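You operate a simulated robot arm through the tools that you are given. There is no shell and no other tool. Be economical: measure what you need, move in short steps, check, and stop when the job is done.

Carry out the task below with a simulated robot arm. There is one attempt and no reset: what you move stays moved.

TASK
The pump on the pink bottle is loose. Crimp it again and stand it on the blue mat.
Fine: height knob and head to suit the bottle, one pull, the holder back at LOAD.
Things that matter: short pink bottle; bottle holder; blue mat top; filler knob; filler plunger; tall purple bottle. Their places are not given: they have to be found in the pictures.

It is judged by the outcome, as a careful person would: the job done as asked, and still so three seconds after it is handed in. It fails if anything else is knocked over, pushed out of place, dropped, spilled or broken.

THE ROBOT
A 7-joint arm with a two-finger parallel gripper, fixed in place. Base frame: the origin is at the foot of the arm, x ahead of it, y to its left, z up; the work surface is at about z = 0.754. Lengths are in m, angles in degrees, forces in N, time in s.
With the tool pointing down near the work surface it reaches from about 0.2 to 0.68 m from the base axis. Its first joint turns from -66.0 to 66.0 degrees. Payload 2.4 kg.
Tool frame: the origin (TCP) lies between the finger pads and is the grasp point; the fingertips stand 0.03 m ahead of it; z points along the fingers, y is the line along which they close. The gripper opens to 0.094 m. The fingers are 0.028 m wide and 0.01 m thick; the gripper's body (0.05 by 0.096 m) begins 0.055 m behind the TCP.
Orientation is that of the tool frame in the base frame, as [roll, pitch, yaw] about the fixed x, y, z axes, in that order (R = Rz(yaw) Ry(pitch) Rx(roll)). With the fingers straight down and closing along the base's y, the tool's x points along the base's -x, its y along +y and its z along -z.

THE INTERFACE
- The arm moves only by the tool send_rows. Its argument "targets" is a list that holds one entry, the list of rows, each a list of 7 numbers: the shift along the base's x, y, z in units of 250 mm (1.0 is 250 mm), then the turn, a rotation vector about the base's x, y, z in units of 60 degrees (1.0 is 60 degrees), then the finger opening in m, from 0 to 0.094. In form: [[[x, y, z, rx, ry, rz, gripper], ...]]. A call has 1 to 12 rows; each row is the pose to reach, as a shift and turn from the pose commanded when the call began. A call with a number of a shift or a turn outside -1 to 1 is refused whole. A row lasts 0.2 s, in which the tool goes at most 0.05 m and 8.6 degrees; a call with a longer step from one row to the next is refused whole, and so is a gripper value outside its range. A pose out of reach is approached as far as the arm can. The call stops where the force on the tool passes 70 N (or 10 N more than at its start, if that is more) or the arm is blocked; 0.2 s more then pass. The fingers move at their own pace (about 0.153 m/s each) and stop on an object; they squeeze with about 21 N. The grip force told is the motor's: it shows also when the fingers shut on nothing. Time passes only in rows, and 0.2 s behind the last, so rows that repeat a pose let the fingers close. It gives the time, the measured TCP pose, the force on the tool (base axes), the opening and the grip force at its end, in the units of the frame above (readings bear some noise).
- Cameras (640 x 400 px; columns grow to the right, rows downward): "scene" is fixed at [0.0308, 0.4629, 1.4582]; the picture's right is [-0.84, -0.55, 0.00], its down [-0.23, 0.35, -0.91] and it looks along [0.49, -0.76, -0.42] (base axes); focal length 332 px, centre (320, 200). "wrist" rides on the gripper at [-0.037, 0, -0.058] in the tool frame; the picture's right is [0.00, -1.00, 0.00], its down [0.97, 0.00, -0.24] and it looks along [0.24, 0.00, 0.97] (tool axes); focal length 218 px, centre (320, 200).
- capture(camera): a new picture of that camera. No time passes.
- point_at(camera, pixels): for up to 12 pixels [column, row] of the newest picture of that camera ("zoom" is the newest enlarged one), the place [x, y, z] in the base frame of the surface seen there, good to about 0.002 m. No time passes.
- enlarge(camera, box): a new picture of the part [left, top, right, bottom] of that camera's present view, enlarged. No time passes.
- hand_in(): hands the job in; it is judged then, once.

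Work in short steps. Measure before you move; look again where a grasp or a placing could have gone wrong, and mend it. You have 80 turns and 38 pictures in all, the two below and enlarged ones among them. Open the gripper and draw the arm clear of the work before you hand the job in, unless the task says otherwise; then end with one line.

The tools are called after "Call:" as name(argument=value, ...) on one line, values as JSON. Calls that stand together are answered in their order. send_rows: Moves the arm, as the interface text tells. Its arguments: {"type":"object","properties":{"targets":{"type":"array","items":{"type":"array","items":{"type":"array","items":{"type":"number"}}}}},"required":["targets"]} The other tools are called the same way: capture (camera) takes a picture; point_at (camera, pixels) gives the place of the surface under pixels of a picture; enlarge (camera, box) takes an enlarged picture of a part of a camera's view; hand_in () hands the job in.

At the start:

```text
time_s: 0.0
eef_pos: [0.3718, -0.0048, 1.3194]
tool_rot: [179.9, 0.1, -180.0]
contact_force: [0.5, 0.6, -0.7]
grip_width: 0.0941
gripper_force: 0.0
```

scene: 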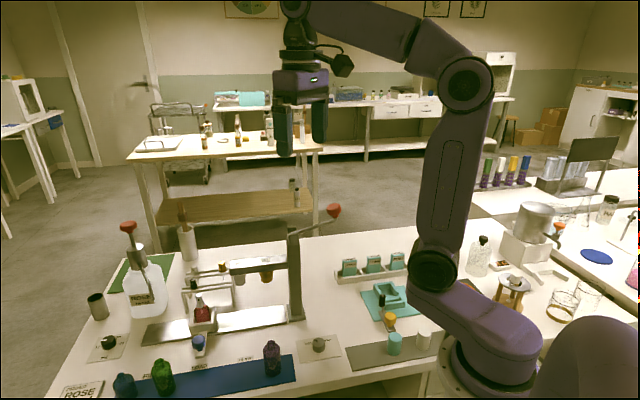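
wrist: 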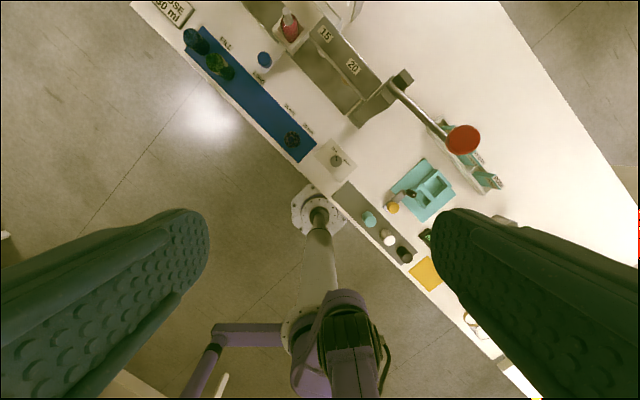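

The scene shows a bench crimping machine at about (250,280), with a bottle in its holder at (200,310), bottles on a blue mat and the tool rack. I'll enlarge both to identify them.

Call:
enlarge(camera="scene", box=[80, 190, 350, 400])

Call:
enlarge(camera="scene", box=[320, 220, 560, 380])

Call:
enlarge(camera="wrist", box=[130, 0, 530, 280])

```text
1.90 times, centred on (215, 295) of scene
```

zoom: 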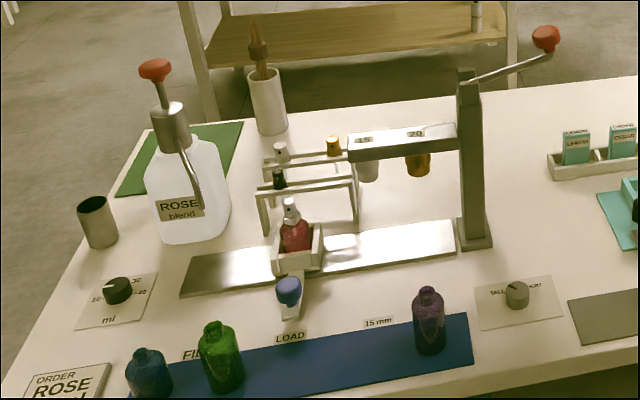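

```text
2.50 times, centred on (440, 300) of scene
```

zoom: 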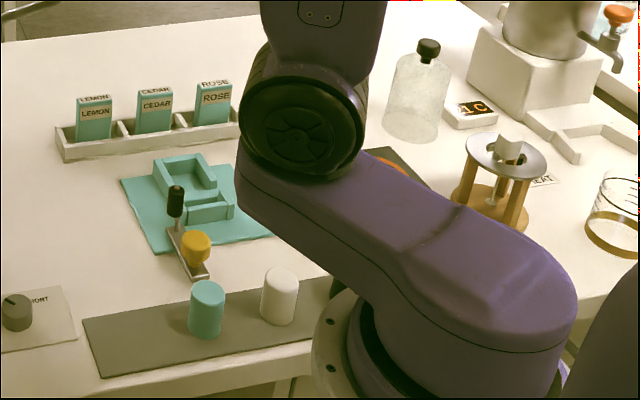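

```text
1.43 times, centred on (330, 140) of wrist
```

zoom: 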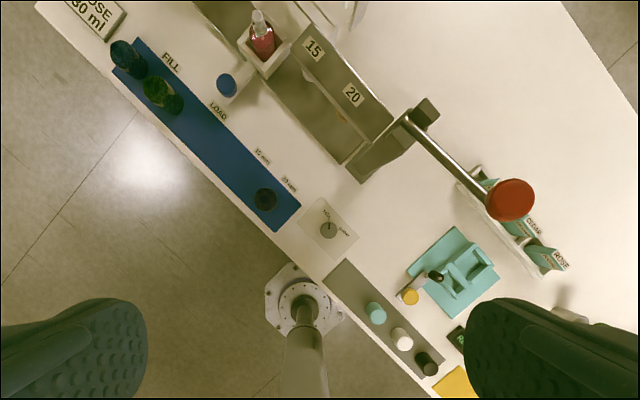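

The pink bottle sits in the holder at LOAD (zoom ~(295,235)). Next I'll enlarge the bottle, heads, label plates and height knob, and measure their places.

Call:
point_at(camera="scene", pixels=[[202, 280], [200, 300], [198, 341], [198, 350], [318, 343], [334, 211], [271, 345], [240, 268], [267, 274], [290, 240], [145, 337], [295, 318]])

Call:
enlarge(camera="scene", box=[170, 235, 290, 310])

Call:
enlarge(camera="scene", box=[180, 300, 350, 390])

```text
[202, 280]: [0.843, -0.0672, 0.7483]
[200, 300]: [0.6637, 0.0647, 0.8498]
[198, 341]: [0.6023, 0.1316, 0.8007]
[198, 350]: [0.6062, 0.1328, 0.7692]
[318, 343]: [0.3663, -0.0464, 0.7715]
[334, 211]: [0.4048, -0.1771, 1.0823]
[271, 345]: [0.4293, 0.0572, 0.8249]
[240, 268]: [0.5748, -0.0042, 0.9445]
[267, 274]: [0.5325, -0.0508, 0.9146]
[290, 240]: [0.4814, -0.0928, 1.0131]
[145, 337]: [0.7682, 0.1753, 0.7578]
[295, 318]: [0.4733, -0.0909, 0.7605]
```

```text
5.33 times, centred on (230, 272) of scene
```

zoom: 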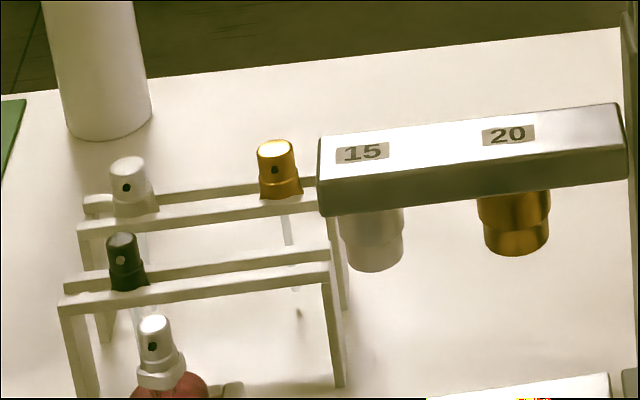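

```text
3.76 times, centred on (265, 345) of scene
```

zoom: 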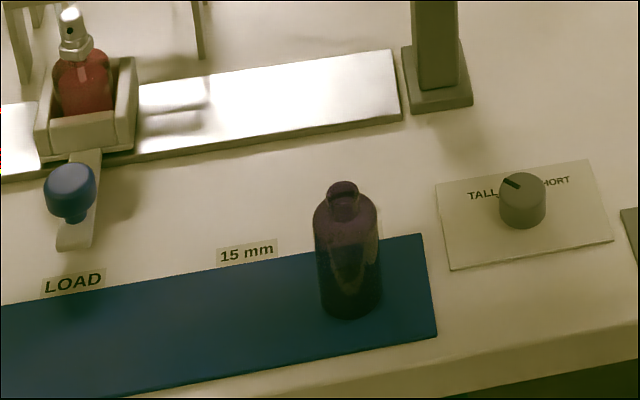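

The height knob's pointer is at TALL, and the bottle is short. I'll measure the labels, knob and holder handle, and take a closer look at the pump.

Call:
point_at(camera="zoom", pixels=[[73, 284], [247, 253], [70, 190], [75, 215], [523, 190], [505, 180], [518, 184], [480, 194], [556, 182], [75, 245], [130, 95], [55, 140]])

Call:
enlarge(camera="scene", box=[176, 282, 226, 314])

```text
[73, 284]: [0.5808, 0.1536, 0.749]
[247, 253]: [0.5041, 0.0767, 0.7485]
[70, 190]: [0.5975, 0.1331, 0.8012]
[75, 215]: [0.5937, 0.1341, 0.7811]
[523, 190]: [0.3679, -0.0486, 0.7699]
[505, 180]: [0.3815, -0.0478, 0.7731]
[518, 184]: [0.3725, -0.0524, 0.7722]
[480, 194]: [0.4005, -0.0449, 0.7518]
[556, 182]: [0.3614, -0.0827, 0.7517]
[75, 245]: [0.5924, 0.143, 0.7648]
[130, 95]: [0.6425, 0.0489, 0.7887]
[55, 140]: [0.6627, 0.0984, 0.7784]
```

```text
12.50 times, centred on (201, 298) of scene
```

zoom: 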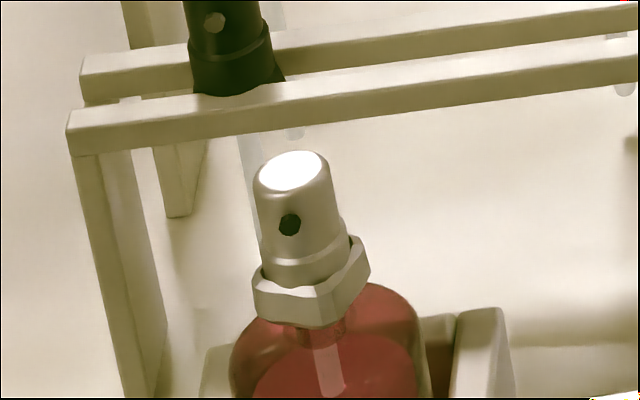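

Call:
point_at(camera="zoom", pixels=[[257, 295], [366, 265], [260, 195], [332, 190], [290, 170], [300, 325], [350, 240], [316, 305], [235, 350], [415, 330], [262, 265], [350, 310]])

Call:
enlarge(camera="scene", box=[230, 250, 290, 290])

```text
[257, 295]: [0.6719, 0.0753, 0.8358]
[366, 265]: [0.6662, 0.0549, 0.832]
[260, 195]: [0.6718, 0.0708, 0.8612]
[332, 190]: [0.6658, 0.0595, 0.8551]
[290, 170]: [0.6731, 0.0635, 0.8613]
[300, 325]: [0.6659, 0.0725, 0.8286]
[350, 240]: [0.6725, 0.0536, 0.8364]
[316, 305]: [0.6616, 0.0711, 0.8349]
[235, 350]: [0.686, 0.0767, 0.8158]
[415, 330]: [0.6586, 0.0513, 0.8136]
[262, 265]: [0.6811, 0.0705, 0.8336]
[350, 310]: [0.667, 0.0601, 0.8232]
```

```text
10.00 times, centred on (260, 270) of scene
```

zoom: 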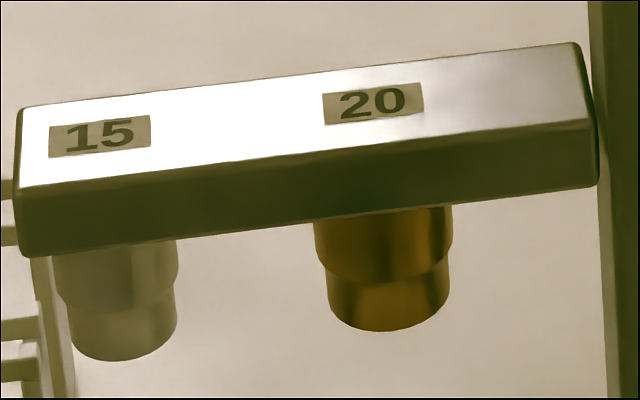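

Call:
enlarge(camera="scene", box=[180, 255, 240, 295])

Call:
enlarge(camera="scene", box=[100, 330, 190, 398])

```text
10.00 times, centred on (210, 275) of scene
```

zoom: 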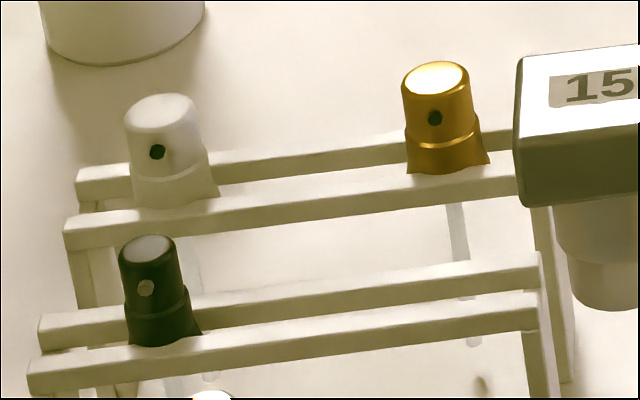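

```text
5.88 times, centred on (145, 364) of scene
```

zoom: 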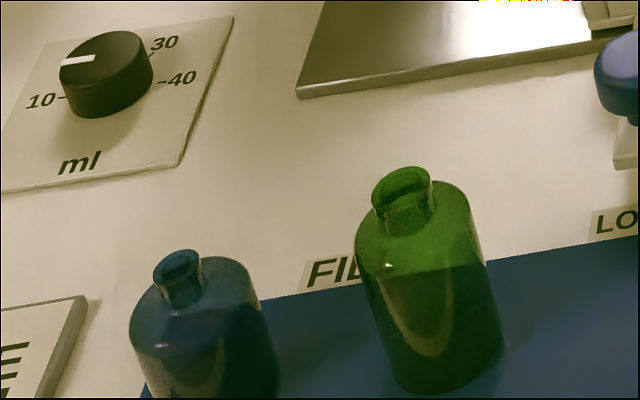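

Short blue bottle has the narrower neck and the tall ones wider. I'll move above the height knob at about (0.37,-0.05) for a wrist view of its dial, and measure mouths of the bottles on the way.

Call:
point_at(camera="zoom", pixels=[[155, 265], [202, 258], [178, 285], [374, 190], [431, 182], [405, 210], [130, 325], [262, 300], [357, 250], [480, 230]])

Call:
send_rows(targets=[[[0, -0.05, -0.18, 0, 0, 0, 0.06], [0, -0.1, -0.36, 0, 0, 0, 0.06], [0, -0.15, -0.54, 0, 0, 0, 0.06], [0, -0.18, -0.72, 0, 0, 0, 0.06], [0, -0.18, -0.9, 0, 0, 0, 0.06], [0, -0.18, -1.0, 0, 0, 0, 0.06]]])

Call:
send_rows(targets=[[[0, 0, -0.18, 0, 0, 0, 0.06], [0, 0, -0.36, 0, 0, 0, 0.06], [0, 0, -0.44, 0, 0, 0, 0.06], [0, 0, -0.44, 0, 0, 0, 0.06]]])

Call:
capture(camera="wrist")

```text
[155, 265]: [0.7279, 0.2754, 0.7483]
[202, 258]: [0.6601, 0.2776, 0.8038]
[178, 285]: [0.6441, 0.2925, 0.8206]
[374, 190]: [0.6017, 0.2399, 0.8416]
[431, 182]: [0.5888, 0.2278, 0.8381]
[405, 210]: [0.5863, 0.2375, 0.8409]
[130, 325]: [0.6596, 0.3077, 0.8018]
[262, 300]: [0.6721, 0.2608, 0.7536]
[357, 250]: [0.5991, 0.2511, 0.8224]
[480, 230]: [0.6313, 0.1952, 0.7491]
```

```text
time_s: 1.4
eef_pos: [0.3701, -0.0501, 1.0712]
tool_rot: [180.0, 0.2, 179.9]
contact_force: [0.1, -0.3, -1.2]
grip_width: 0.0599
gripper_force: 0.0
```

```text
time_s: 2.4
eef_pos: [0.3726, -0.0488, 0.9618]
tool_rot: [-180.0, 0.1, -179.9]
contact_force: [-0.8, 1.3, 0.6]
grip_width: 0.06
gripper_force: 0.0
```

```text
26 pictures are left
```

wrist: 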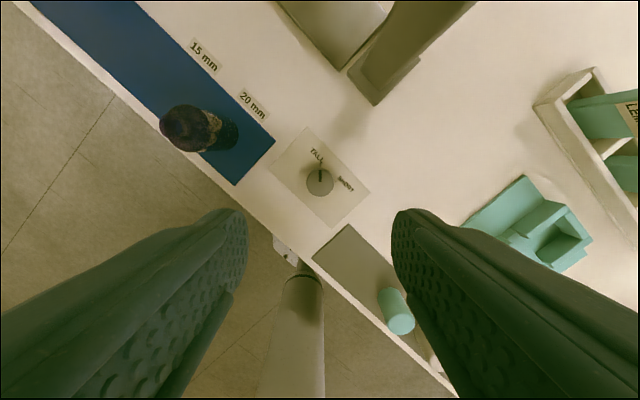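

Call:
enlarge(camera="wrist", box=[270, 120, 380, 230])

Call:
point_at(camera="wrist", pixels=[[320, 182], [320, 170], [317, 156], [347, 184], [204, 57], [254, 106], [274, 145], [236, 185]])

```text
3.64 times, centred on (325, 175) of wrist
```

zoom: 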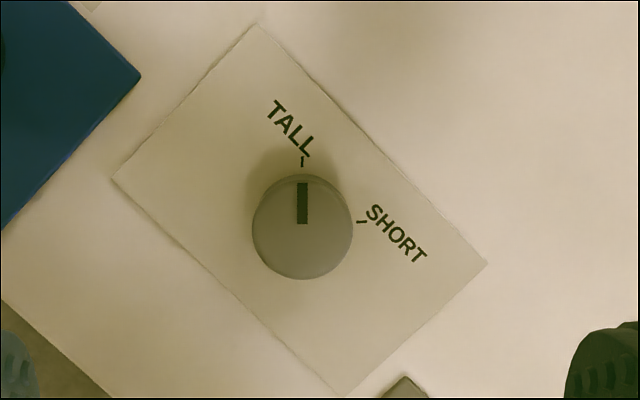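

```text
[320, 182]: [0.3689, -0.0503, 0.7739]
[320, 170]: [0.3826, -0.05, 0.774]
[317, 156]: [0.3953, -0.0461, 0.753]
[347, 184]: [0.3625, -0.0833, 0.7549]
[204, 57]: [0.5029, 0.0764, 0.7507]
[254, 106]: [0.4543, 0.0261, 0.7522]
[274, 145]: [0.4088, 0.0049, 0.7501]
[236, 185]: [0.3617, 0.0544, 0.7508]
```

Call:
point_at(camera="zoom", pixels=[[302, 227], [302, 180], [302, 276], [255, 227], [350, 227], [302, 158], [302, 166], [357, 223], [367, 220], [302, 222]])

Call:
enlarge(camera="wrist", box=[304, 150, 344, 190])

```text
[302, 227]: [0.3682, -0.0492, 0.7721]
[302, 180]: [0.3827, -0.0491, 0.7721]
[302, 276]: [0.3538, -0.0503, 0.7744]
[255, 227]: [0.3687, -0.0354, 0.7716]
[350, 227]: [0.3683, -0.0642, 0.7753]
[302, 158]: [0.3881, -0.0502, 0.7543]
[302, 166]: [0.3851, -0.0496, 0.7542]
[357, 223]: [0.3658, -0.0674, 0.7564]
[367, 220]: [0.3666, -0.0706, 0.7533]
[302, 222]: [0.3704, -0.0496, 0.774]
```

```text
10.00 times, centred on (324, 170) of wrist
```

zoom: 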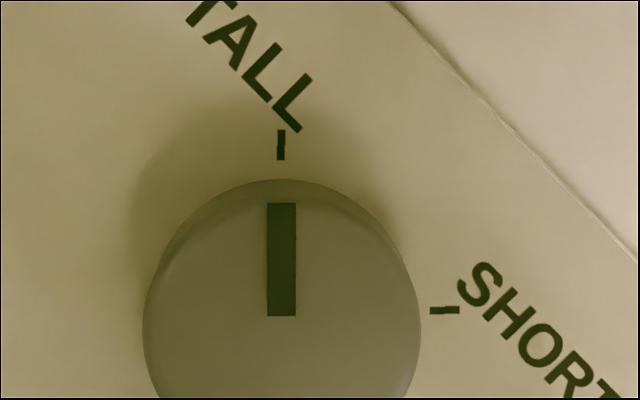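

The TALL tick is straight ahead (+x) and the SHORT tick is 90° clockwise from it, with the knob centre at (0.3685,-0.0496). I'll pre-turn +45°, then descend and grip.

Call:
send_rows(targets=[[[-0.005, 0, 0, 0, 0, 0.13, 0.06], [-0.01, 0, 0, 0, 0, 0.26, 0.06], [-0.012, 0, -0.05, 0, 0, 0.39, 0.06], [-0.012, 0, -0.15, 0, 0, 0.52, 0.06], [-0.012, 0, -0.3, 0, 0, 0.65, 0.06], [-0.012, 0, -0.45, 0, 0, 0.75, 0.06], [-0.012, 0, -0.58, 0, 0, 0.75, 0.06], [-0.012, 0, -0.68, 0, 0, 0.75, 0.06], [-0.012, 0, -0.68, 0, 0, 0.75, 0.06]]])

Call:
capture(camera="wrist")

```text
time_s: 4.4
eef_pos: [0.3668, -0.0489, 0.7894]
tool_rot: [180.0, 0.2, -135.0]
contact_force: [0.2, -0.3, -0.4]
grip_width: 0.0597
gripper_force: 0.0
```

```text
23 pictures are left
```

wrist: 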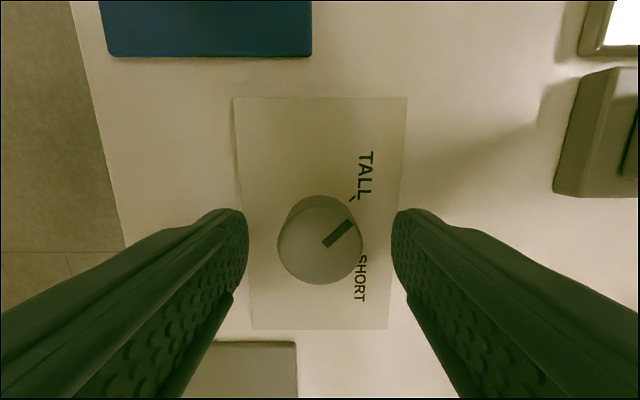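

Knob is centred between the fingers (about (320,240)). Close, then turn -90° in two calls.

Call:
send_rows(targets=[[[0, 0, 0, 0, 0, 0, 0.02], [0, 0, 0, 0, 0, 0, 0.02], [0, 0, 0, 0, 0, -0.12, 0.02], [0, 0, 0, 0, 0, -0.25, 0.02], [0, 0, 0, 0, 0, -0.38, 0.02], [0, 0, 0, 0, 0, -0.51, 0.02], [0, 0, 0, 0, 0, -0.64, 0.02], [0, 0, 0, 0, 0, -0.75, 0.02]]])

Call:
send_rows(targets=[[[0, 0, 0, 0, 0, -0.13, 0.02], [0, 0, 0, 0, 0, -0.26, 0.02], [0, 0, 0, 0, 0, -0.39, 0.02], [0, 0, 0, 0, 0, -0.52, 0.02], [0, 0, 0, 0, 0, -0.65, 0.02], [0, 0, 0, 0, 0, -0.75, 0.02], [0, 0, 0, 0, 0, -0.75, 0.02]]])

Call:
send_rows(targets=[[[0, 0, 0, 0, 0, 0, 0.06], [0, 0, 0, 0, 0, 0, 0.06], [0, 0, 0.2, 0, 0, 0, 0.06], [0, 0, 0.4, 0, 0, 0.12, 0.06], [0, 0, 0.55, 0, 0, 0.25, 0.06], [0, 0, 0.7, 0, 0, 0.38, 0.06], [0, 0, 0.8, 0, 0, 0.51, 0.06]]])

Call:
enlarge(camera="wrist", box=[220, 100, 400, 240])

```text
time_s: 6.2
eef_pos: [0.3675, -0.049, 0.7895]
tool_rot: [180.0, -0.1, 179.8]
contact_force: [-4.1, -1.3, -26.8]
grip_width: 0.0318
gripper_force: 45.5
```

```text
time_s: 7.8
eef_pos: [0.368, -0.0486, 0.7902]
tool_rot: [180.0, 0.1, 134.9]
contact_force: [-11.5, 2.2, 10.4]
grip_width: 0.0316
gripper_force: 44.7
```

```text
time_s: 9.4
eef_pos: [0.3668, -0.0484, 0.9919]
tool_rot: [180.0, 0.1, 165.7]
contact_force: [0.1, 0.2, 0.7]
grip_width: 0.06
gripper_force: 0.0
```

```text
2.86 times, centred on (310, 170) of wrist
```

zoom: 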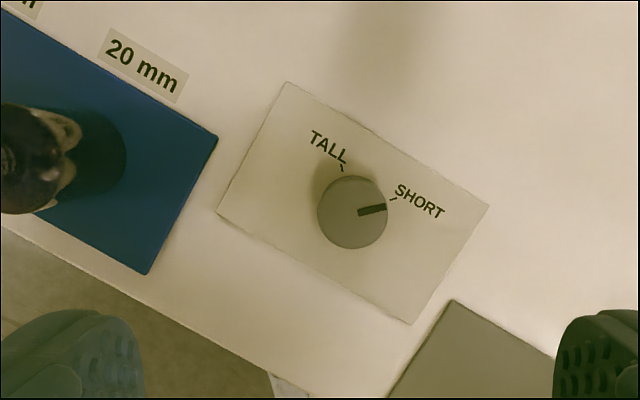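

Knob pointer is now on SHORT. Next, go to a viewing spot near the holder with the fingers to close along the rail (yaw 135).

Call:
send_rows(targets=[[[0.11, 0.12, 0, 0, 0, -0.073, 0.06], [0.22, 0.24, 0, 0, 0, -0.146, 0.06], [0.33, 0.36, 0, 0, 0, -0.219, 0.06], [0.45, 0.48, 0, 0, 0, -0.292, 0.06], [0.56, 0.6, 0, 0, 0, -0.365, 0.06], [0.68, 0.72, 0, 0, 0, -0.438, 0.06], [0.8, 0.84, 0, 0, 0, -0.511, 0.06]]])

Call:
capture(camera="wrist")

```text
time_s: 11.0
eef_pos: [0.5679, 0.1578, 0.9891]
tool_rot: [180.0, 0.1, 134.9]
contact_force: [0.2, -0.5, 0.5]
grip_width: 0.0603
gripper_force: 0.0
```

```text
21 pictures are left
```

wrist: 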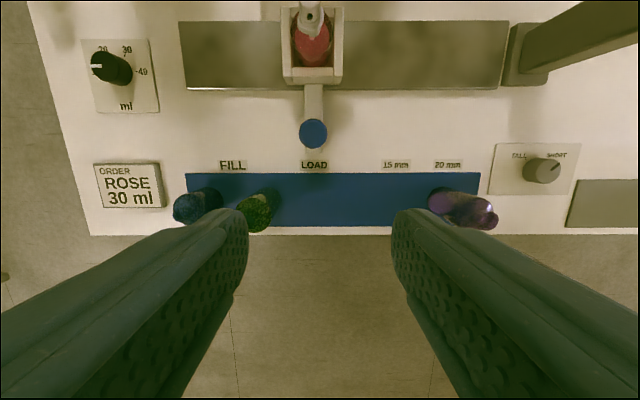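

Call:
point_at(camera="wrist", pixels=[[313, 133], [315, 165], [396, 165], [448, 165], [310, 16], [286, 80], [340, 80], [290, 190], [360, 200], [388, 175], [313, 150], [258, 212]])

Call:
enlarge(camera="wrist", box=[260, 0, 370, 70])

```text
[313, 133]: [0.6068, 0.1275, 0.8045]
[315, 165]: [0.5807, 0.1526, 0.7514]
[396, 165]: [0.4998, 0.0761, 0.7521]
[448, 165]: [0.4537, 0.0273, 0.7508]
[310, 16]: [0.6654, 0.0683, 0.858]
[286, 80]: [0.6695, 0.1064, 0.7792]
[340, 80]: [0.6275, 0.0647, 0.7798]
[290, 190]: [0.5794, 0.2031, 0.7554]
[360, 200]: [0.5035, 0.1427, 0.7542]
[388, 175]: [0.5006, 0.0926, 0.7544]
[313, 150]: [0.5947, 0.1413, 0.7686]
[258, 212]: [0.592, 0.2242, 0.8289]
```

```text
5.71 times, centred on (315, 35) of wrist
```

zoom: 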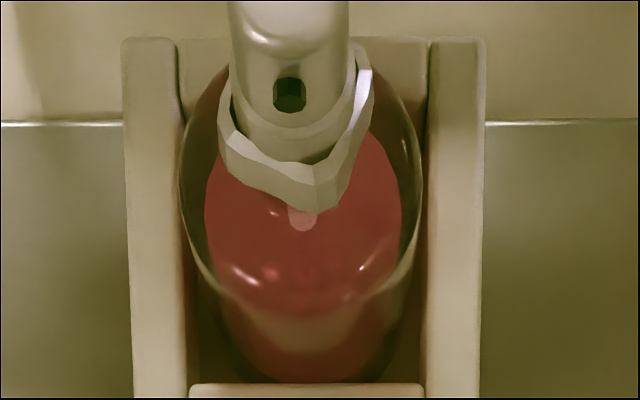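

I need a reliable pump size: I'll move forward over the holder and compare the pink pump's collar with the rack pumps.

Call:
send_rows(targets=[[[0.07, -0.07, 0.05, 0, 0, 0, 0.06], [0.14, -0.14, 0.1, 0, 0, 0, 0.06], [0.2, -0.2, 0.12, 0, 0, 0, 0.06]]])

Call:
capture(camera="wrist")

Call:
enlarge(camera="wrist", box=[240, 0, 400, 100])

```text
time_s: 11.8
eef_pos: [0.6201, 0.1089, 1.0188]
tool_rot: [180.0, 0.2, 134.8]
contact_force: [-0.7, 0.4, -0.5]
grip_width: 0.0603
gripper_force: 0.1
```

```text
19 pictures are left
```

wrist: 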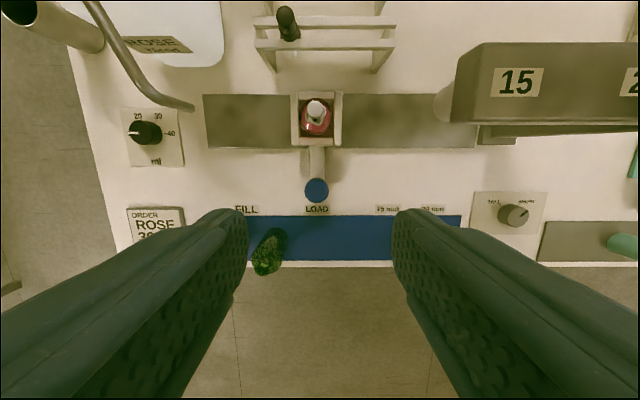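

```text
4.00 times, centred on (320, 50) of wrist
```

zoom: 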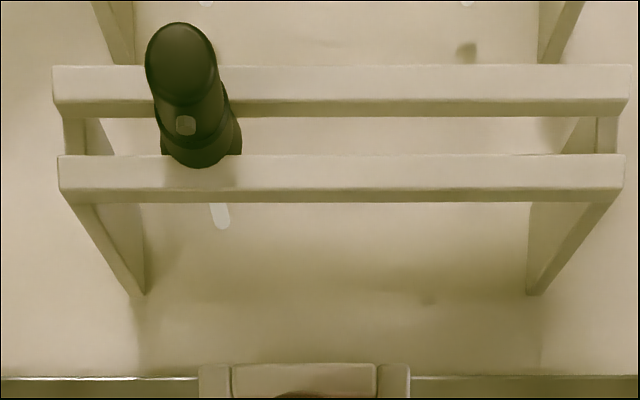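

Call:
point_at(camera="zoom", pixels=[[163, 145], [239, 145], [149, 60], [215, 60], [200, 155], [182, 50], [60, 170], [622, 170]])

Call:
enlarge(camera="wrist", box=[285, 88, 349, 148])

```text
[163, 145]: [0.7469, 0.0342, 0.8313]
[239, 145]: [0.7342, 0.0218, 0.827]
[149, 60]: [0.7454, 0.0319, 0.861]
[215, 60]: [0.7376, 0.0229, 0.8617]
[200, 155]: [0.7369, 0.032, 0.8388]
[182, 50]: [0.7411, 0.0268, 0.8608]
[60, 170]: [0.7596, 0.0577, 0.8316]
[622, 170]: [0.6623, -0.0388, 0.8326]
```

```text
6.67 times, centred on (317, 118) of wrist
```

zoom: 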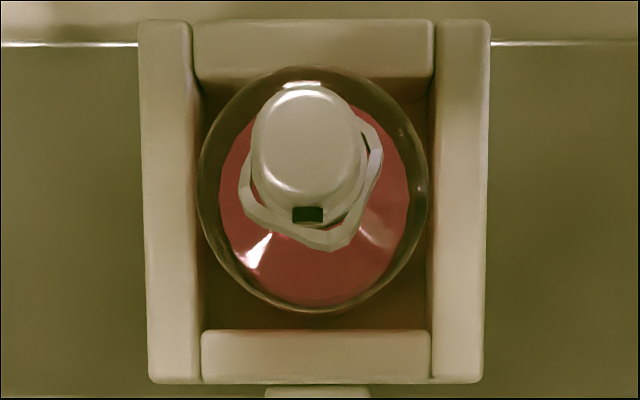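

Call:
point_at(camera="zoom", pixels=[[253, 150], [363, 150], [305, 140], [242, 190], [381, 160], [330, 240], [200, 190], [427, 190], [300, 100], [258, 245], [190, 300], [440, 300]])

Call:
send_rows(targets=[[[0, 0, 0.15, 0, 0, 0, 0.06], [0.1, -0.06, 0.3, 0, 0, 0, 0.06]]])

Call:
enlarge(camera="wrist", box=[220, 0, 460, 150])

```text
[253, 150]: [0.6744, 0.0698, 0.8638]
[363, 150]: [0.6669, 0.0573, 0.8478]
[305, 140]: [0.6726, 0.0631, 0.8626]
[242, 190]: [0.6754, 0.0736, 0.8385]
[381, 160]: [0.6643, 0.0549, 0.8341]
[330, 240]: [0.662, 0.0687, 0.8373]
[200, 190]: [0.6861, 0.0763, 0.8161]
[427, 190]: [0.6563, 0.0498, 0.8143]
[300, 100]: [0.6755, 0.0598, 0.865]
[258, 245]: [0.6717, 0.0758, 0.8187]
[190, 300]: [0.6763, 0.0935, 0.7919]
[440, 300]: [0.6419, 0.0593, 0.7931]
```

```text
time_s: 12.4
eef_pos: [0.6455, 0.0925, 1.0948]
tool_rot: [-179.9, 0.0, 134.9]
contact_force: [0.8, -1.2, 0.2]
grip_width: 0.0598
gripper_force: 0.1
```

```text
2.67 times, centred on (340, 75) of wrist
```

zoom: 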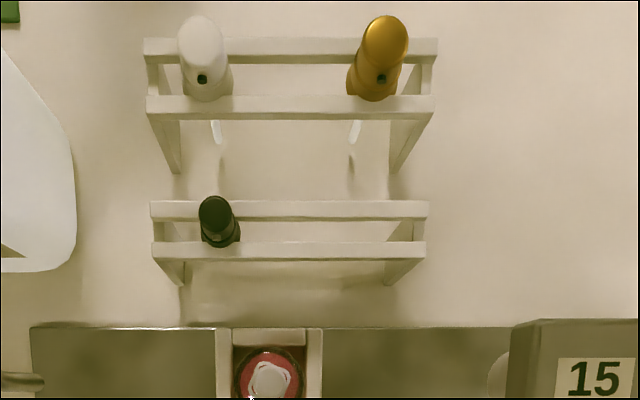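

Call:
point_at(camera="zoom", pixels=[[180, 45], [226, 45], [363, 45], [408, 45], [201, 215], [234, 215], [183, 88], [229, 88], [348, 90], [397, 90], [204, 238], [239, 238]])

Call:
enlarge(camera="wrist", box=[300, 120, 340, 150])

```text
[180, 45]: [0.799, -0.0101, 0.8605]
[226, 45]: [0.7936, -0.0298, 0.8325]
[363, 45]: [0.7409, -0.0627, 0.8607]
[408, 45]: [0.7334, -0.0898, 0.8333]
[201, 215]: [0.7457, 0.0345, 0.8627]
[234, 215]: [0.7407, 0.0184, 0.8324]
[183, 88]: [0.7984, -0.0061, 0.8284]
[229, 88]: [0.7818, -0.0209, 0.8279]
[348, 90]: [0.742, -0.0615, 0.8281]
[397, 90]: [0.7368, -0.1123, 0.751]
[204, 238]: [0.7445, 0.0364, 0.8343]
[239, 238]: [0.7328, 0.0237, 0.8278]
```

```text
13.33 times, centred on (320, 135) of wrist
```

zoom: 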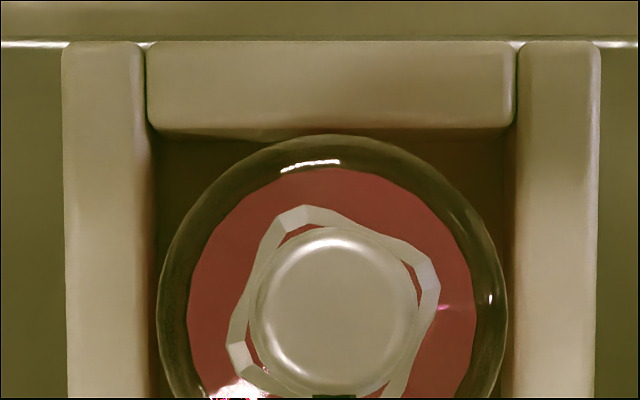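

The pink pump's top is about 15 mm across, no larger than the small black rack pump (white and amber are ~22 mm), so the 15 mm head fits. Next: pre-grasp above the blue handle knob at (0.606,0.1285), leaning the tool 20° back toward the operator for clearance from the head.

Call:
send_rows(targets=[[[-0.05, 0.05, -0.1, -0.06, -0.06, 0, 0.06], [-0.09, 0.09, -0.26, -0.12, -0.12, 0, 0.06], [-0.13, 0.13, -0.42, -0.18, -0.18, 0, 0.06], [-0.16, 0.16, -0.56, -0.236, -0.236, 0, 0.06], [-0.182, 0.168, -0.7, -0.236, -0.236, 0, 0.06], [-0.182, 0.168, -0.75, -0.236, -0.236, 0, 0.06]]])

Call:
capture(camera="wrist")

```text
time_s: 13.8
eef_pos: [0.5957, 0.1382, 0.9075]
tool_rot: [179.9, 20.0, 134.9]
contact_force: [-0.2, -0.6, 1.5]
grip_width: 0.0603
gripper_force: 0.0
```

```text
14 pictures are left
```

wrist: 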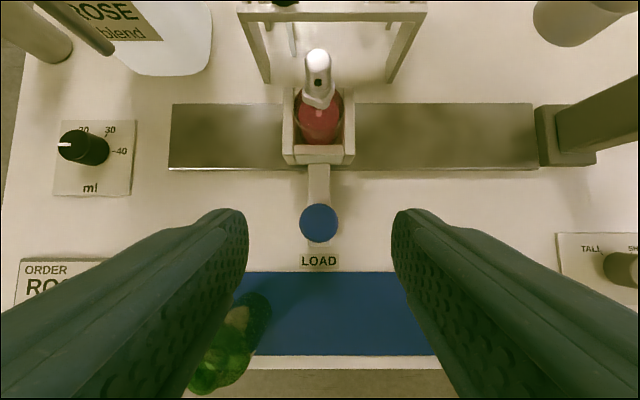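

Handle is centred between the fingers. Descend and grip the handle knob.

Call:
send_rows(targets=[[[0.01, -0.01, -0.13, 0, 0, 0, 0.06], [0.02, -0.02, -0.26, 0, 0, 0, 0.06], [0.026, -0.024, -0.39, 0, 0, 0, 0.06], [0.026, -0.024, -0.39, 0, 0, 0, 0.02], [0.026, -0.024, -0.39, 0, 0, 0, 0.02], [0.026, -0.024, -0.39, 0, 0, 0, 0.02]]])

```text
time_s: 15.2
eef_pos: [0.6038, 0.1329, 0.807]
tool_rot: [-180.0, 20.2, 134.8]
contact_force: [-0.7, -0.1, -5.7]
grip_width: 0.031
gripper_force: 45.1
```

Gripped (31 mm). Slide 0.109 m along the rail, slowly, to 15 mm.

Call:
send_rows(targets=[[[-0.028, -0.028, 0, 0, 0, 0, 0.02], [-0.058, -0.058, 0, 0, 0, 0, 0.02], [-0.09, -0.09, 0, 0, 0, 0, 0.02], [-0.122, -0.122, 0, 0, 0, 0, 0.02], [-0.154, -0.154, 0, 0, 0, 0, 0.02], [-0.186, -0.186, 0, 0, 0, 0, 0.02], [-0.218, -0.218, 0, 0, 0, 0, 0.02], [-0.25, -0.25, 0, 0, 0, 0, 0.02], [-0.28, -0.28, 0, 0, 0, 0, 0.02], [-0.3, -0.3, 0, 0, 0, 0, 0.02], [-0.308, -0.308, 0, 0, 0, 0, 0.02], [-0.308, -0.308, 0, 0, 0, 0, 0.02]]])

Call:
capture(camera="wrist")

```text
time_s: 17.8
eef_pos: [0.5267, 0.0544, 0.8089]
tool_rot: [-179.9, 20.1, 134.9]
contact_force: [5.9, -4.6, -27.0]
grip_width: 0.0313
gripper_force: 45.3
```

```text
13 pictures are left
```

wrist: 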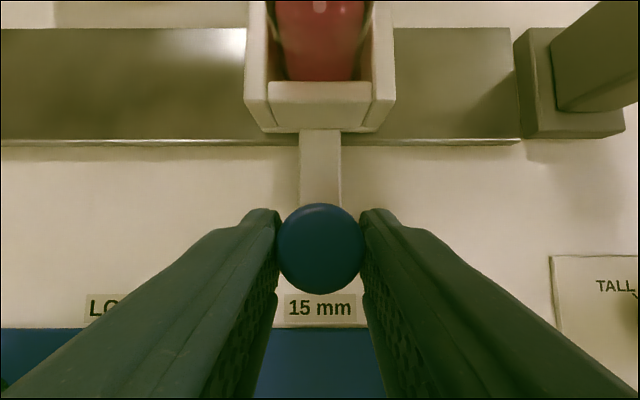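

The handle is aligned with the 15 mm label. Release, rise and back off to check the bottle under the head.

Call:
send_rows(targets=[[[0, 0, 0, 0, 0, 0, 0.06], [0, 0, 0, 0, 0, 0, 0.06], [-0.03, 0.03, 0.12, 0, 0, 0, 0.06], [-0.1, 0.1, 0.24, 0, 0, 0, 0.06], [-0.18, 0.18, 0.34, 0, 0, 0, 0.06]]])

Call:
capture(camera="wrist")

```text
time_s: 19.0
eef_pos: [0.481, 0.0971, 0.8942]
tool_rot: [179.9, 20.0, 134.9]
contact_force: [-0.2, -0.4, -0.3]
grip_width: 0.0598
gripper_force: 0.0
```

```text
12 pictures are left
```

wrist: 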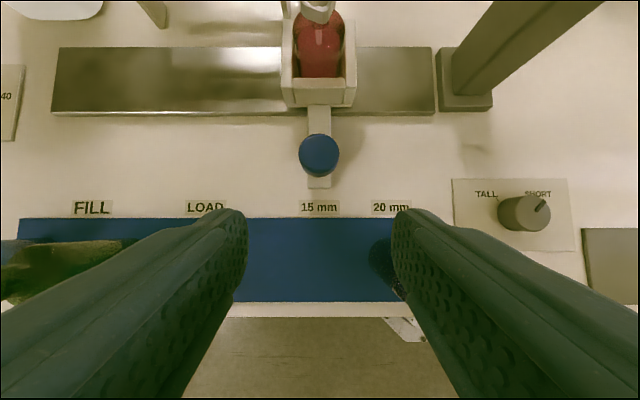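

Bottle sits square at 15 mm; knob still at SHORT. Now I rise clear, level the tool and turn it so the fingers close across the lever's plane, then look at the lever.

Call:
send_rows(targets=[[[0, 0, 0.18, 0.06, 0.06, 0, 0.06], [0, 0, 0.36, 0.12, 0.12, 0, 0.06], [0, 0, 0.54, 0.18, 0.18, 0, 0.06], [0, 0, 0.72, 0.236, 0.236, 0, 0.06], [0, 0, 0.9, 0.236, 0.236, 0, 0.06], [0, 0, 1.0, 0.236, 0.236, 0, 0.06], [0, 0, 1.0, 0.236, 0.236, 0, 0.06]]])

Call:
send_rows(targets=[[[-0.03, -0.06, 0.04, 0, 0, 0.13, 0.06], [-0.06, -0.12, 0.1, 0, 0, 0.26, 0.06], [-0.1, -0.2, 0.16, 0, 0, 0.39, 0.06], [-0.15, -0.3, 0.2, 0, 0, 0.52, 0.06], [-0.2, -0.4, 0.24, 0, 0, 0.65, 0.06], [-0.22, -0.5, 0.24, 0, 0, 0.75, 0.06]]])

Call:
send_rows(targets=[[[0, -0.05, 0, 0, 0, 0.13, 0.06], [0, -0.1, 0, 0, 0, 0.26, 0.06], [0, -0.15, 0, 0, 0, 0.39, 0.06], [0, -0.15, 0, 0, 0, 0.52, 0.06], [0, -0.15, 0, 0, 0, 0.65, 0.06], [0, -0.15, 0, 0, 0, 0.75, 0.06], [0, -0.15, 0, 0, 0, 0.75, 0.06]]])

Call:
capture(camera="scene")

```text
time_s: 20.6
eef_pos: [0.4836, 0.1013, 1.1437]
tool_rot: [179.9, 0.1, 135.0]
contact_force: [-0.3, -0.2, -0.5]
grip_width: 0.0603
gripper_force: 0.1
```

```text
time_s: 22.0
eef_pos: [0.4291, -0.025, 1.2041]
tool_rot: [-180.0, 0.1, -180.0]
contact_force: [-0.8, 0.5, 0.2]
grip_width: 0.0601
gripper_force: 0.0
```

```text
time_s: 23.6
eef_pos: [0.4271, -0.0621, 1.206]
tool_rot: [-180.0, 0.1, -134.9]
contact_force: [-0.1, 0.0, -0.9]
grip_width: 0.0599
gripper_force: 0.1
```

```text
11 pictures are left
```

scene: 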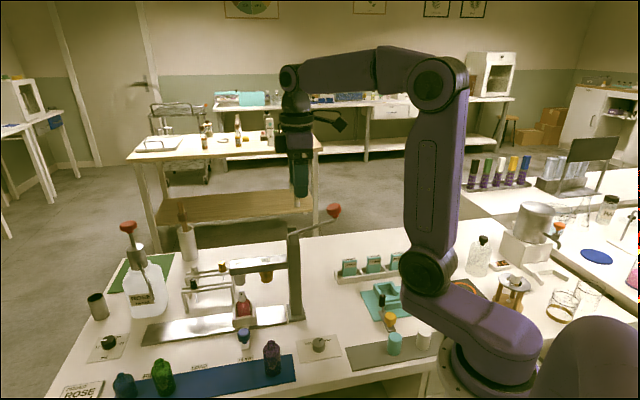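

Call:
enlarge(camera="scene", box=[220, 190, 350, 330])

Call:
point_at(camera="scene", pixels=[[334, 210], [327, 209], [340, 209], [334, 204], [334, 216], [293, 232], [310, 226], [318, 221], [242, 297], [265, 276], [239, 280], [324, 220]])

```text
2.86 times, centred on (285, 260) of scene
```

zoom: 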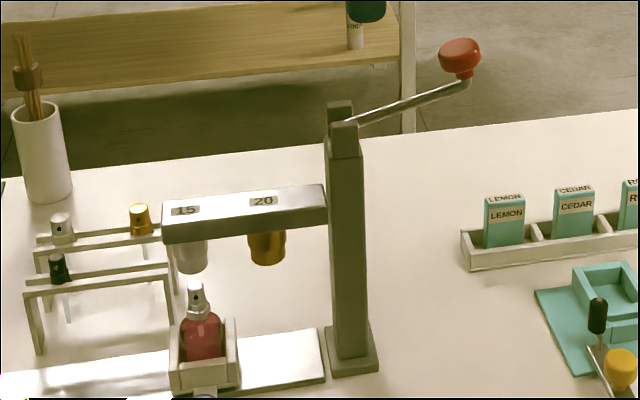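

```text
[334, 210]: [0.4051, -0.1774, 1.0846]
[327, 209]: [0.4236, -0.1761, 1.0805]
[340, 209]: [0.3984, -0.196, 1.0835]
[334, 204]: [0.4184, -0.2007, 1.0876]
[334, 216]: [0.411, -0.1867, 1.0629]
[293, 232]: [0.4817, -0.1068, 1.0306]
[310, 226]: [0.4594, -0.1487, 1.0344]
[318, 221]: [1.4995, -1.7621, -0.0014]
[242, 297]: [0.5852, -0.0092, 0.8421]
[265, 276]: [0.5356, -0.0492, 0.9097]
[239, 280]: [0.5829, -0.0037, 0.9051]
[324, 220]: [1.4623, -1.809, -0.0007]
```

The lever knob is a red disc centred near (0.412,-0.188), top z≈1.088; pivot near (0.484,-0.108,1.02). Bottle lines up beneath the 15 head. Move above the red knob and check.

Call:
send_rows(targets=[[[-0.02, -0.15, 0, 0, 0, 0, 0.06], [-0.04, -0.3, -0.04, 0, 0, 0, 0.06], [-0.06, -0.45, -0.1, 0, 0, 0, 0.06], [-0.064, -0.504, -0.2, 0, 0, 0, 0.06], [-0.064, -0.504, -0.22, 0, 0, 0, 0.06]]])

Call:
capture(camera="wrist")

```text
time_s: 24.8
eef_pos: [0.411, -0.1874, 1.1497]
tool_rot: [179.9, 0.1, -135.1]
contact_force: [0.0, -0.2, -0.1]
grip_width: 0.06
gripper_force: 0.1
```

```text
9 pictures are left
```

wrist: 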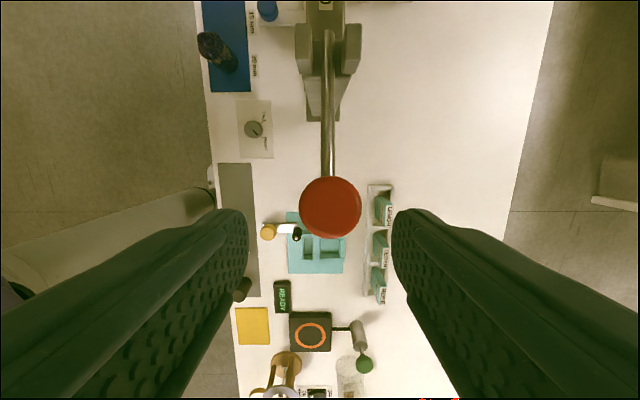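

Call:
point_at(camera="wrist", pixels=[[330, 206], [305, 206], [355, 206], [330, 180], [330, 234], [328, 160], [328, 100], [328, 50], [302, 45], [354, 45]])

```text
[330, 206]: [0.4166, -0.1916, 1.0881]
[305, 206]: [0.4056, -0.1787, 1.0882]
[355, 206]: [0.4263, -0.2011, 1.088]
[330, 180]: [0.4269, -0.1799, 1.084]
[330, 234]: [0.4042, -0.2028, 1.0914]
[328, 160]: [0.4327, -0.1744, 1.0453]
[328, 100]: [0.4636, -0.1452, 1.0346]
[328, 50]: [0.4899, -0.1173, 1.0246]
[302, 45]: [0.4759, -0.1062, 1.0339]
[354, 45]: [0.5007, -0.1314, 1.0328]
```

Red knob centre is (0.416,-0.191), top z 1.088; rod slopes up 14°. Descend and grip it.

Call:
send_rows(targets=[[[0.02, -0.014, -0.09, 0, 0, 0, 0.06], [0.02, -0.014, -0.18, 0, 0, 0, 0.06], [0.02, -0.014, -0.27, 0, 0, 0, 0.06], [0.02, -0.014, -0.27, 0, 0, 0, 0.02], [0.02, -0.014, -0.27, 0, 0, 0, 0.02], [0.02, -0.014, -0.27, 0, 0, 0, 0.02]]])

```text
time_s: 26.2
eef_pos: [0.4142, -0.1934, 1.0834]
tool_rot: [-179.9, 0.1, -135.1]
contact_force: [2.8, -3.4, -0.1]
grip_width: 0.037
gripper_force: 45.2
```

Gripped (37 mm). Pull down along the arc, first 30°, turning the tool with the lever.

Call:
send_rows(targets=[[[-0.0133, -0.0133, -0.037, 0.059, -0.059, 0, 0.02], [-0.024, -0.024, -0.075, 0.118, -0.118, 0, 0.02], [-0.0325, -0.0325, -0.115, 0.177, -0.177, 0, 0.02], [-0.0385, -0.0385, -0.155, 0.236, -0.236, 0, 0.02], [-0.042, -0.042, -0.196, 0.295, -0.295, 0, 0.02], [-0.043, -0.043, -0.237, 0.354, -0.354, 0, 0.02]]])

Call:
enlarge(camera="scene", box=[200, 190, 360, 330])

```text
time_s: 27.6
eef_pos: [0.4021, -0.2061, 1.0217]
tool_rot: [-180.0, 29.9, -135.0]
contact_force: [-24.8, -17.5, 0.8]
grip_width: 0.0369
gripper_force: 45.2
```

```text
2.86 times, centred on (280, 260) of scene
```

zoom: 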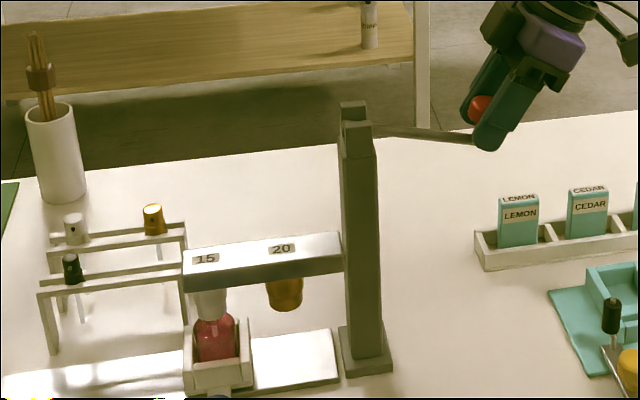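

The 15 head has come down over the pump. Continue pulling a little to reach the stop.

Call:
send_rows(targets=[[[-0.008, -0.008, -0.02, 0.03, -0.03, 0, 0.02], [-0.008, -0.008, -0.041, 0.059, -0.059, 0, 0.02], [-0.007, -0.007, -0.062, 0.088, -0.088, 0, 0.02], [-0.005, -0.005, -0.082, 0.118, -0.118, 0, 0.02]]])

Call:
enlarge(camera="scene", box=[200, 190, 360, 330])

```text
time_s: 28.6
eef_pos: [0.4055, -0.2021, 1.0063]
tool_rot: [-179.7, 40.7, -134.6]
contact_force: [12.1, 10.3, 49.4]
grip_width: 0.038
gripper_force: 44.6
```

```text
2.86 times, centred on (280, 260) of scene
```

zoom: 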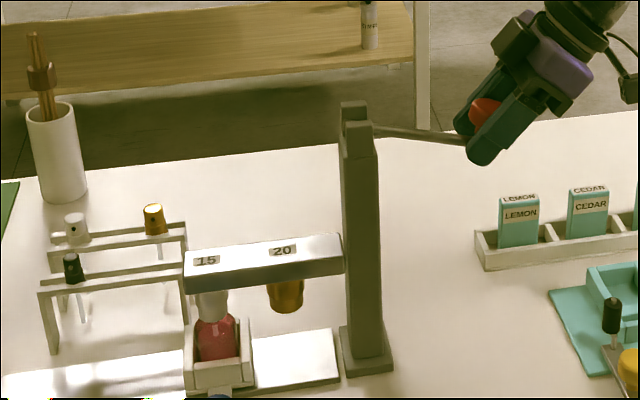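

Stop reached (49 N upward, no further head travel). Lift the lever back up along the same arc.

Call:
send_rows(targets=[[[-0.003, -0.003, 0.041, -0.059, 0.059, 0, 0.02], [-0.003, -0.003, 0.082, -0.118, 0.118, 0, 0.02], [-0.002, -0.002, 0.123, -0.177, 0.177, 0, 0.02], [0.003, 0.003, 0.164, -0.236, 0.236, 0, 0.02], [0.01, 0.01, 0.204, -0.295, 0.295, 0, 0.02], [0.02, 0.02, 0.244, -0.354, 0.354, 0, 0.02], [0.033, 0.033, 0.282, -0.413, 0.413, 0, 0.02], [0.048, 0.048, 0.319, -0.472, 0.472, 0, 0.02], [0.048, 0.048, 0.319, -0.472, 0.472, 0, 0.02]]])

```text
time_s: 30.6
eef_pos: [0.413, -0.1943, 1.0811]
tool_rot: [179.5, -0.3, -135.4]
contact_force: [-1.4, -3.5, -42.2]
grip_width: 0.0369
gripper_force: 44.9
```

Back at the upper stop. Release and rise, then look at the result.

Call:
send_rows(targets=[[[0, 0, -0.01, 0, 0, 0, 0.02], [0, 0, -0.01, 0, 0, 0, 0.07], [0, 0, -0.01, 0, 0, 0, 0.07], [0, 0, 0.12, 0, 0, 0, 0.07], [0, 0, 0.3, 0, 0, 0, 0.06], [0, 0, 0.48, 0, 0, 0, 0.06]]])

Call:
enlarge(camera="scene", box=[200, 190, 360, 330])

```text
time_s: 32.0
eef_pos: [0.4148, -0.1935, 1.2037]
tool_rot: [-179.9, 0.1, -135.0]
contact_force: [0.8, -0.2, -1.0]
grip_width: 0.0599
gripper_force: 0.0
```

```text
2.86 times, centred on (280, 260) of scene
```

zoom: 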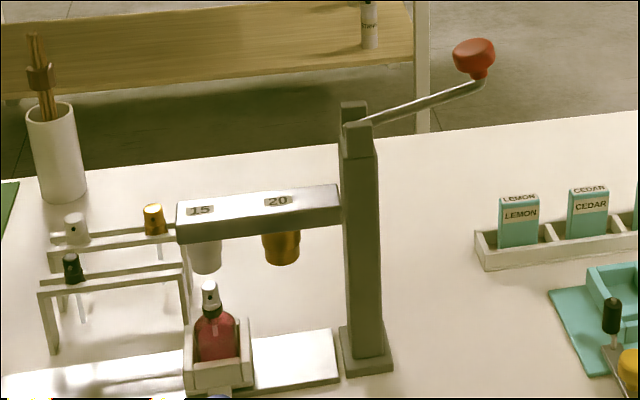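

Pump is now seated straight; lever and head are up. Go back to the handle with yaw 135 and the same 20° lean.

Call:
send_rows(targets=[[[0.02, 0.1, 0, 0, 0, -0.13, 0.06], [0.04, 0.2, 0, 0, 0, -0.26, 0.06], [0.07, 0.3, 0, 0, 0, -0.39, 0.06], [0.09, 0.4, 0, 0, 0, -0.52, 0.06], [0.11, 0.5, 0, 0, 0, -0.65, 0.06], [0.14, 0.6, 0, 0, 0, -0.75, 0.06]]])

Call:
send_rows(targets=[[[0.02, 0.1, 0, 0, 0, -0.13, 0.06], [0.04, 0.2, 0, 0, 0, -0.26, 0.06], [0.07, 0.3, 0, 0, 0, -0.39, 0.06], [0.09, 0.4, 0, 0, 0, -0.52, 0.06], [0.11, 0.5, 0, 0, 0, -0.65, 0.06], [0.133, 0.566, 0, 0, 0, -0.75, 0.06], [0.133, 0.566, 0, 0, 0, -0.75, 0.06]]])

Call:
send_rows(targets=[[[0, 0, -0.18, -0.06, -0.06, 0, 0.06], [0, 0, -0.36, -0.12, -0.12, 0, 0.06], [0, 0, -0.54, -0.18, -0.18, 0, 0.06], [0, 0, -0.7, -0.236, -0.236, 0, 0.06], [0, 0, -0.88, -0.236, -0.236, 0, 0.06], [0, 0, -1.0, -0.236, -0.236, 0, 0.06], [0, 0, -1.0, -0.236, -0.236, 0, 0.06]]])

```text
time_s: 33.4
eef_pos: [0.4509, -0.0421, 1.2046]
tool_rot: [-180.0, 0.1, 179.8]
contact_force: [0.4, -0.3, -0.7]
grip_width: 0.06
gripper_force: 0.0
```

```text
time_s: 35.0
eef_pos: [0.4845, 0.0996, 1.2021]
tool_rot: [180.0, 0.1, 134.8]
contact_force: [0.5, 0.3, -0.7]
grip_width: 0.0597
gripper_force: 0.1
```

```text
time_s: 36.6
eef_pos: [0.4874, 0.0985, 0.9535]
tool_rot: [179.9, 20.0, 134.8]
contact_force: [-0.6, 0.7, -0.4]
grip_width: 0.0599
gripper_force: 0.0
```

Call:
send_rows(targets=[[[0.06, -0.07, -0.12, 0, 0, 0, 0.06], [0.12, -0.13, -0.24, 0, 0, 0, 0.06], [0.15, -0.16, -0.38, 0, 0, 0, 0.06], [0.162, -0.174, -0.5, 0, 0, 0, 0.06], [0.162, -0.174, -0.58, 0, 0, 0, 0.06], [0.162, -0.174, -0.58, 0, 0, 0, 0.02], [0.162, -0.174, -0.58, 0, 0, 0, 0.02], [0.162, -0.174, -0.58, 0, 0, 0, 0.02]]])

```text
time_s: 38.4
eef_pos: [0.524, 0.0551, 0.8098]
tool_rot: [-180.0, 20.1, 134.9]
contact_force: [1.3, 1.1, -8.7]
grip_width: 0.0313
gripper_force: 45.0
```

Handle gripped. Slide back to LOAD.

Call:
send_rows(targets=[[[0.028, 0.028, 0, 0, 0, 0, 0.02], [0.058, 0.058, 0, 0, 0, 0, 0.02], [0.09, 0.09, 0, 0, 0, 0, 0.02], [0.122, 0.122, 0, 0, 0, 0, 0.02], [0.154, 0.154, 0, 0, 0, 0, 0.02], [0.186, 0.186, 0, 0, 0, 0, 0.02], [0.218, 0.218, 0, 0, 0, 0, 0.02], [0.25, 0.25, 0, 0, 0, 0, 0.02], [0.28, 0.28, 0, 0, 0, 0, 0.02], [0.3, 0.3, 0, 0, 0, 0, 0.02], [0.31, 0.31, 0, 0, 0, 0, 0.02], [0.31, 0.31, 0, 0, 0, 0, 0.02]]])

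Call:
capture(camera="wrist")

```text
time_s: 41.0
eef_pos: [0.6036, 0.1331, 0.8083]
tool_rot: [179.8, 20.2, 134.8]
contact_force: [-4.4, 3.9, 28.1]
grip_width: 0.0311
gripper_force: 44.9
```

```text
5 pictures are left
```

wrist: 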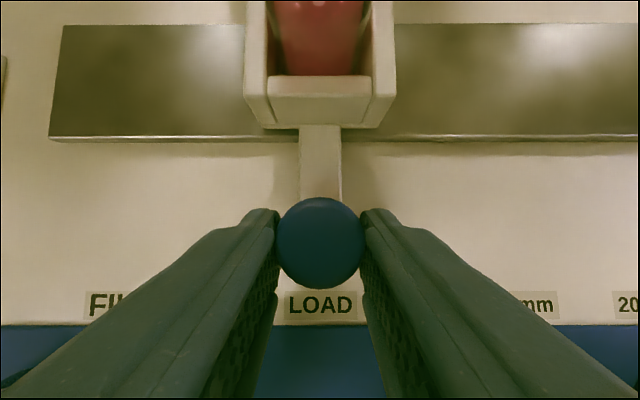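

Holder is back at LOAD. Release, rise, level the tool, and move above the bottle at about (0.671,0.0635).

Call:
send_rows(targets=[[[0, 0, 0, 0, 0, 0, 0.06], [0, 0, 0, 0, 0, 0, 0.06], [-0.03, 0.03, 0.12, 0, 0, 0, 0.06], [-0.05, 0.05, 0.28, 0.06, 0.06, 0, 0.06], [-0.05, 0.05, 0.44, 0.12, 0.12, 0, 0.07], [-0.05, 0.05, 0.56, 0.18, 0.18, 0, 0.07], [-0.05, 0.05, 0.56, 0.236, 0.236, 0, 0.07], [0.07, -0.08, 0.56, 0.236, 0.236, 0, 0.07], [0.18, -0.19, 0.56, 0.236, 0.236, 0, 0.07], [0.27, -0.278, 0.56, 0.236, 0.236, 0, 0.07], [0.27, -0.278, 0.56, 0.236, 0.236, 0, 0.07]]])

Call:
capture(camera="wrist")

```text
time_s: 43.4
eef_pos: [0.6681, 0.0642, 0.9502]
tool_rot: [-180.0, 0.2, 134.8]
contact_force: [-0.2, 0.5, 0.1]
grip_width: 0.0698
gripper_force: 0.0
```

```text
4 pictures are left
```

wrist: 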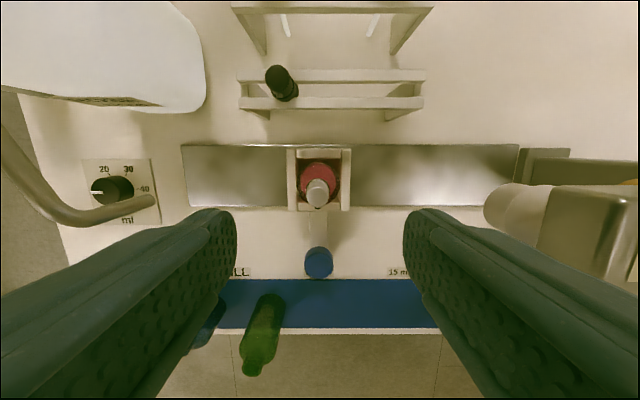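

Call:
point_at(camera="wrist", pixels=[[317, 186], [317, 203], [302, 175], [337, 175], [318, 164], [293, 180], [346, 180], [150, 205], [490, 205], [545, 215], [320, 153], [325, 207]])

```text
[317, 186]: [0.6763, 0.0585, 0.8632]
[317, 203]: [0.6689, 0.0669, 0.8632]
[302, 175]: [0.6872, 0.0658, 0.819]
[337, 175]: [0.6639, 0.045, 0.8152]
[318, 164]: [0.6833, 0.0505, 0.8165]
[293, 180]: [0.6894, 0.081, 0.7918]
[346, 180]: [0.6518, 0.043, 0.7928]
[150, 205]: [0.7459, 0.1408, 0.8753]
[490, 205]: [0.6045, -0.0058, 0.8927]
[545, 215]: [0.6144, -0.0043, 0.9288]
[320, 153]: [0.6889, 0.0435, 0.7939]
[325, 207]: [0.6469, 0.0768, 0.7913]
```

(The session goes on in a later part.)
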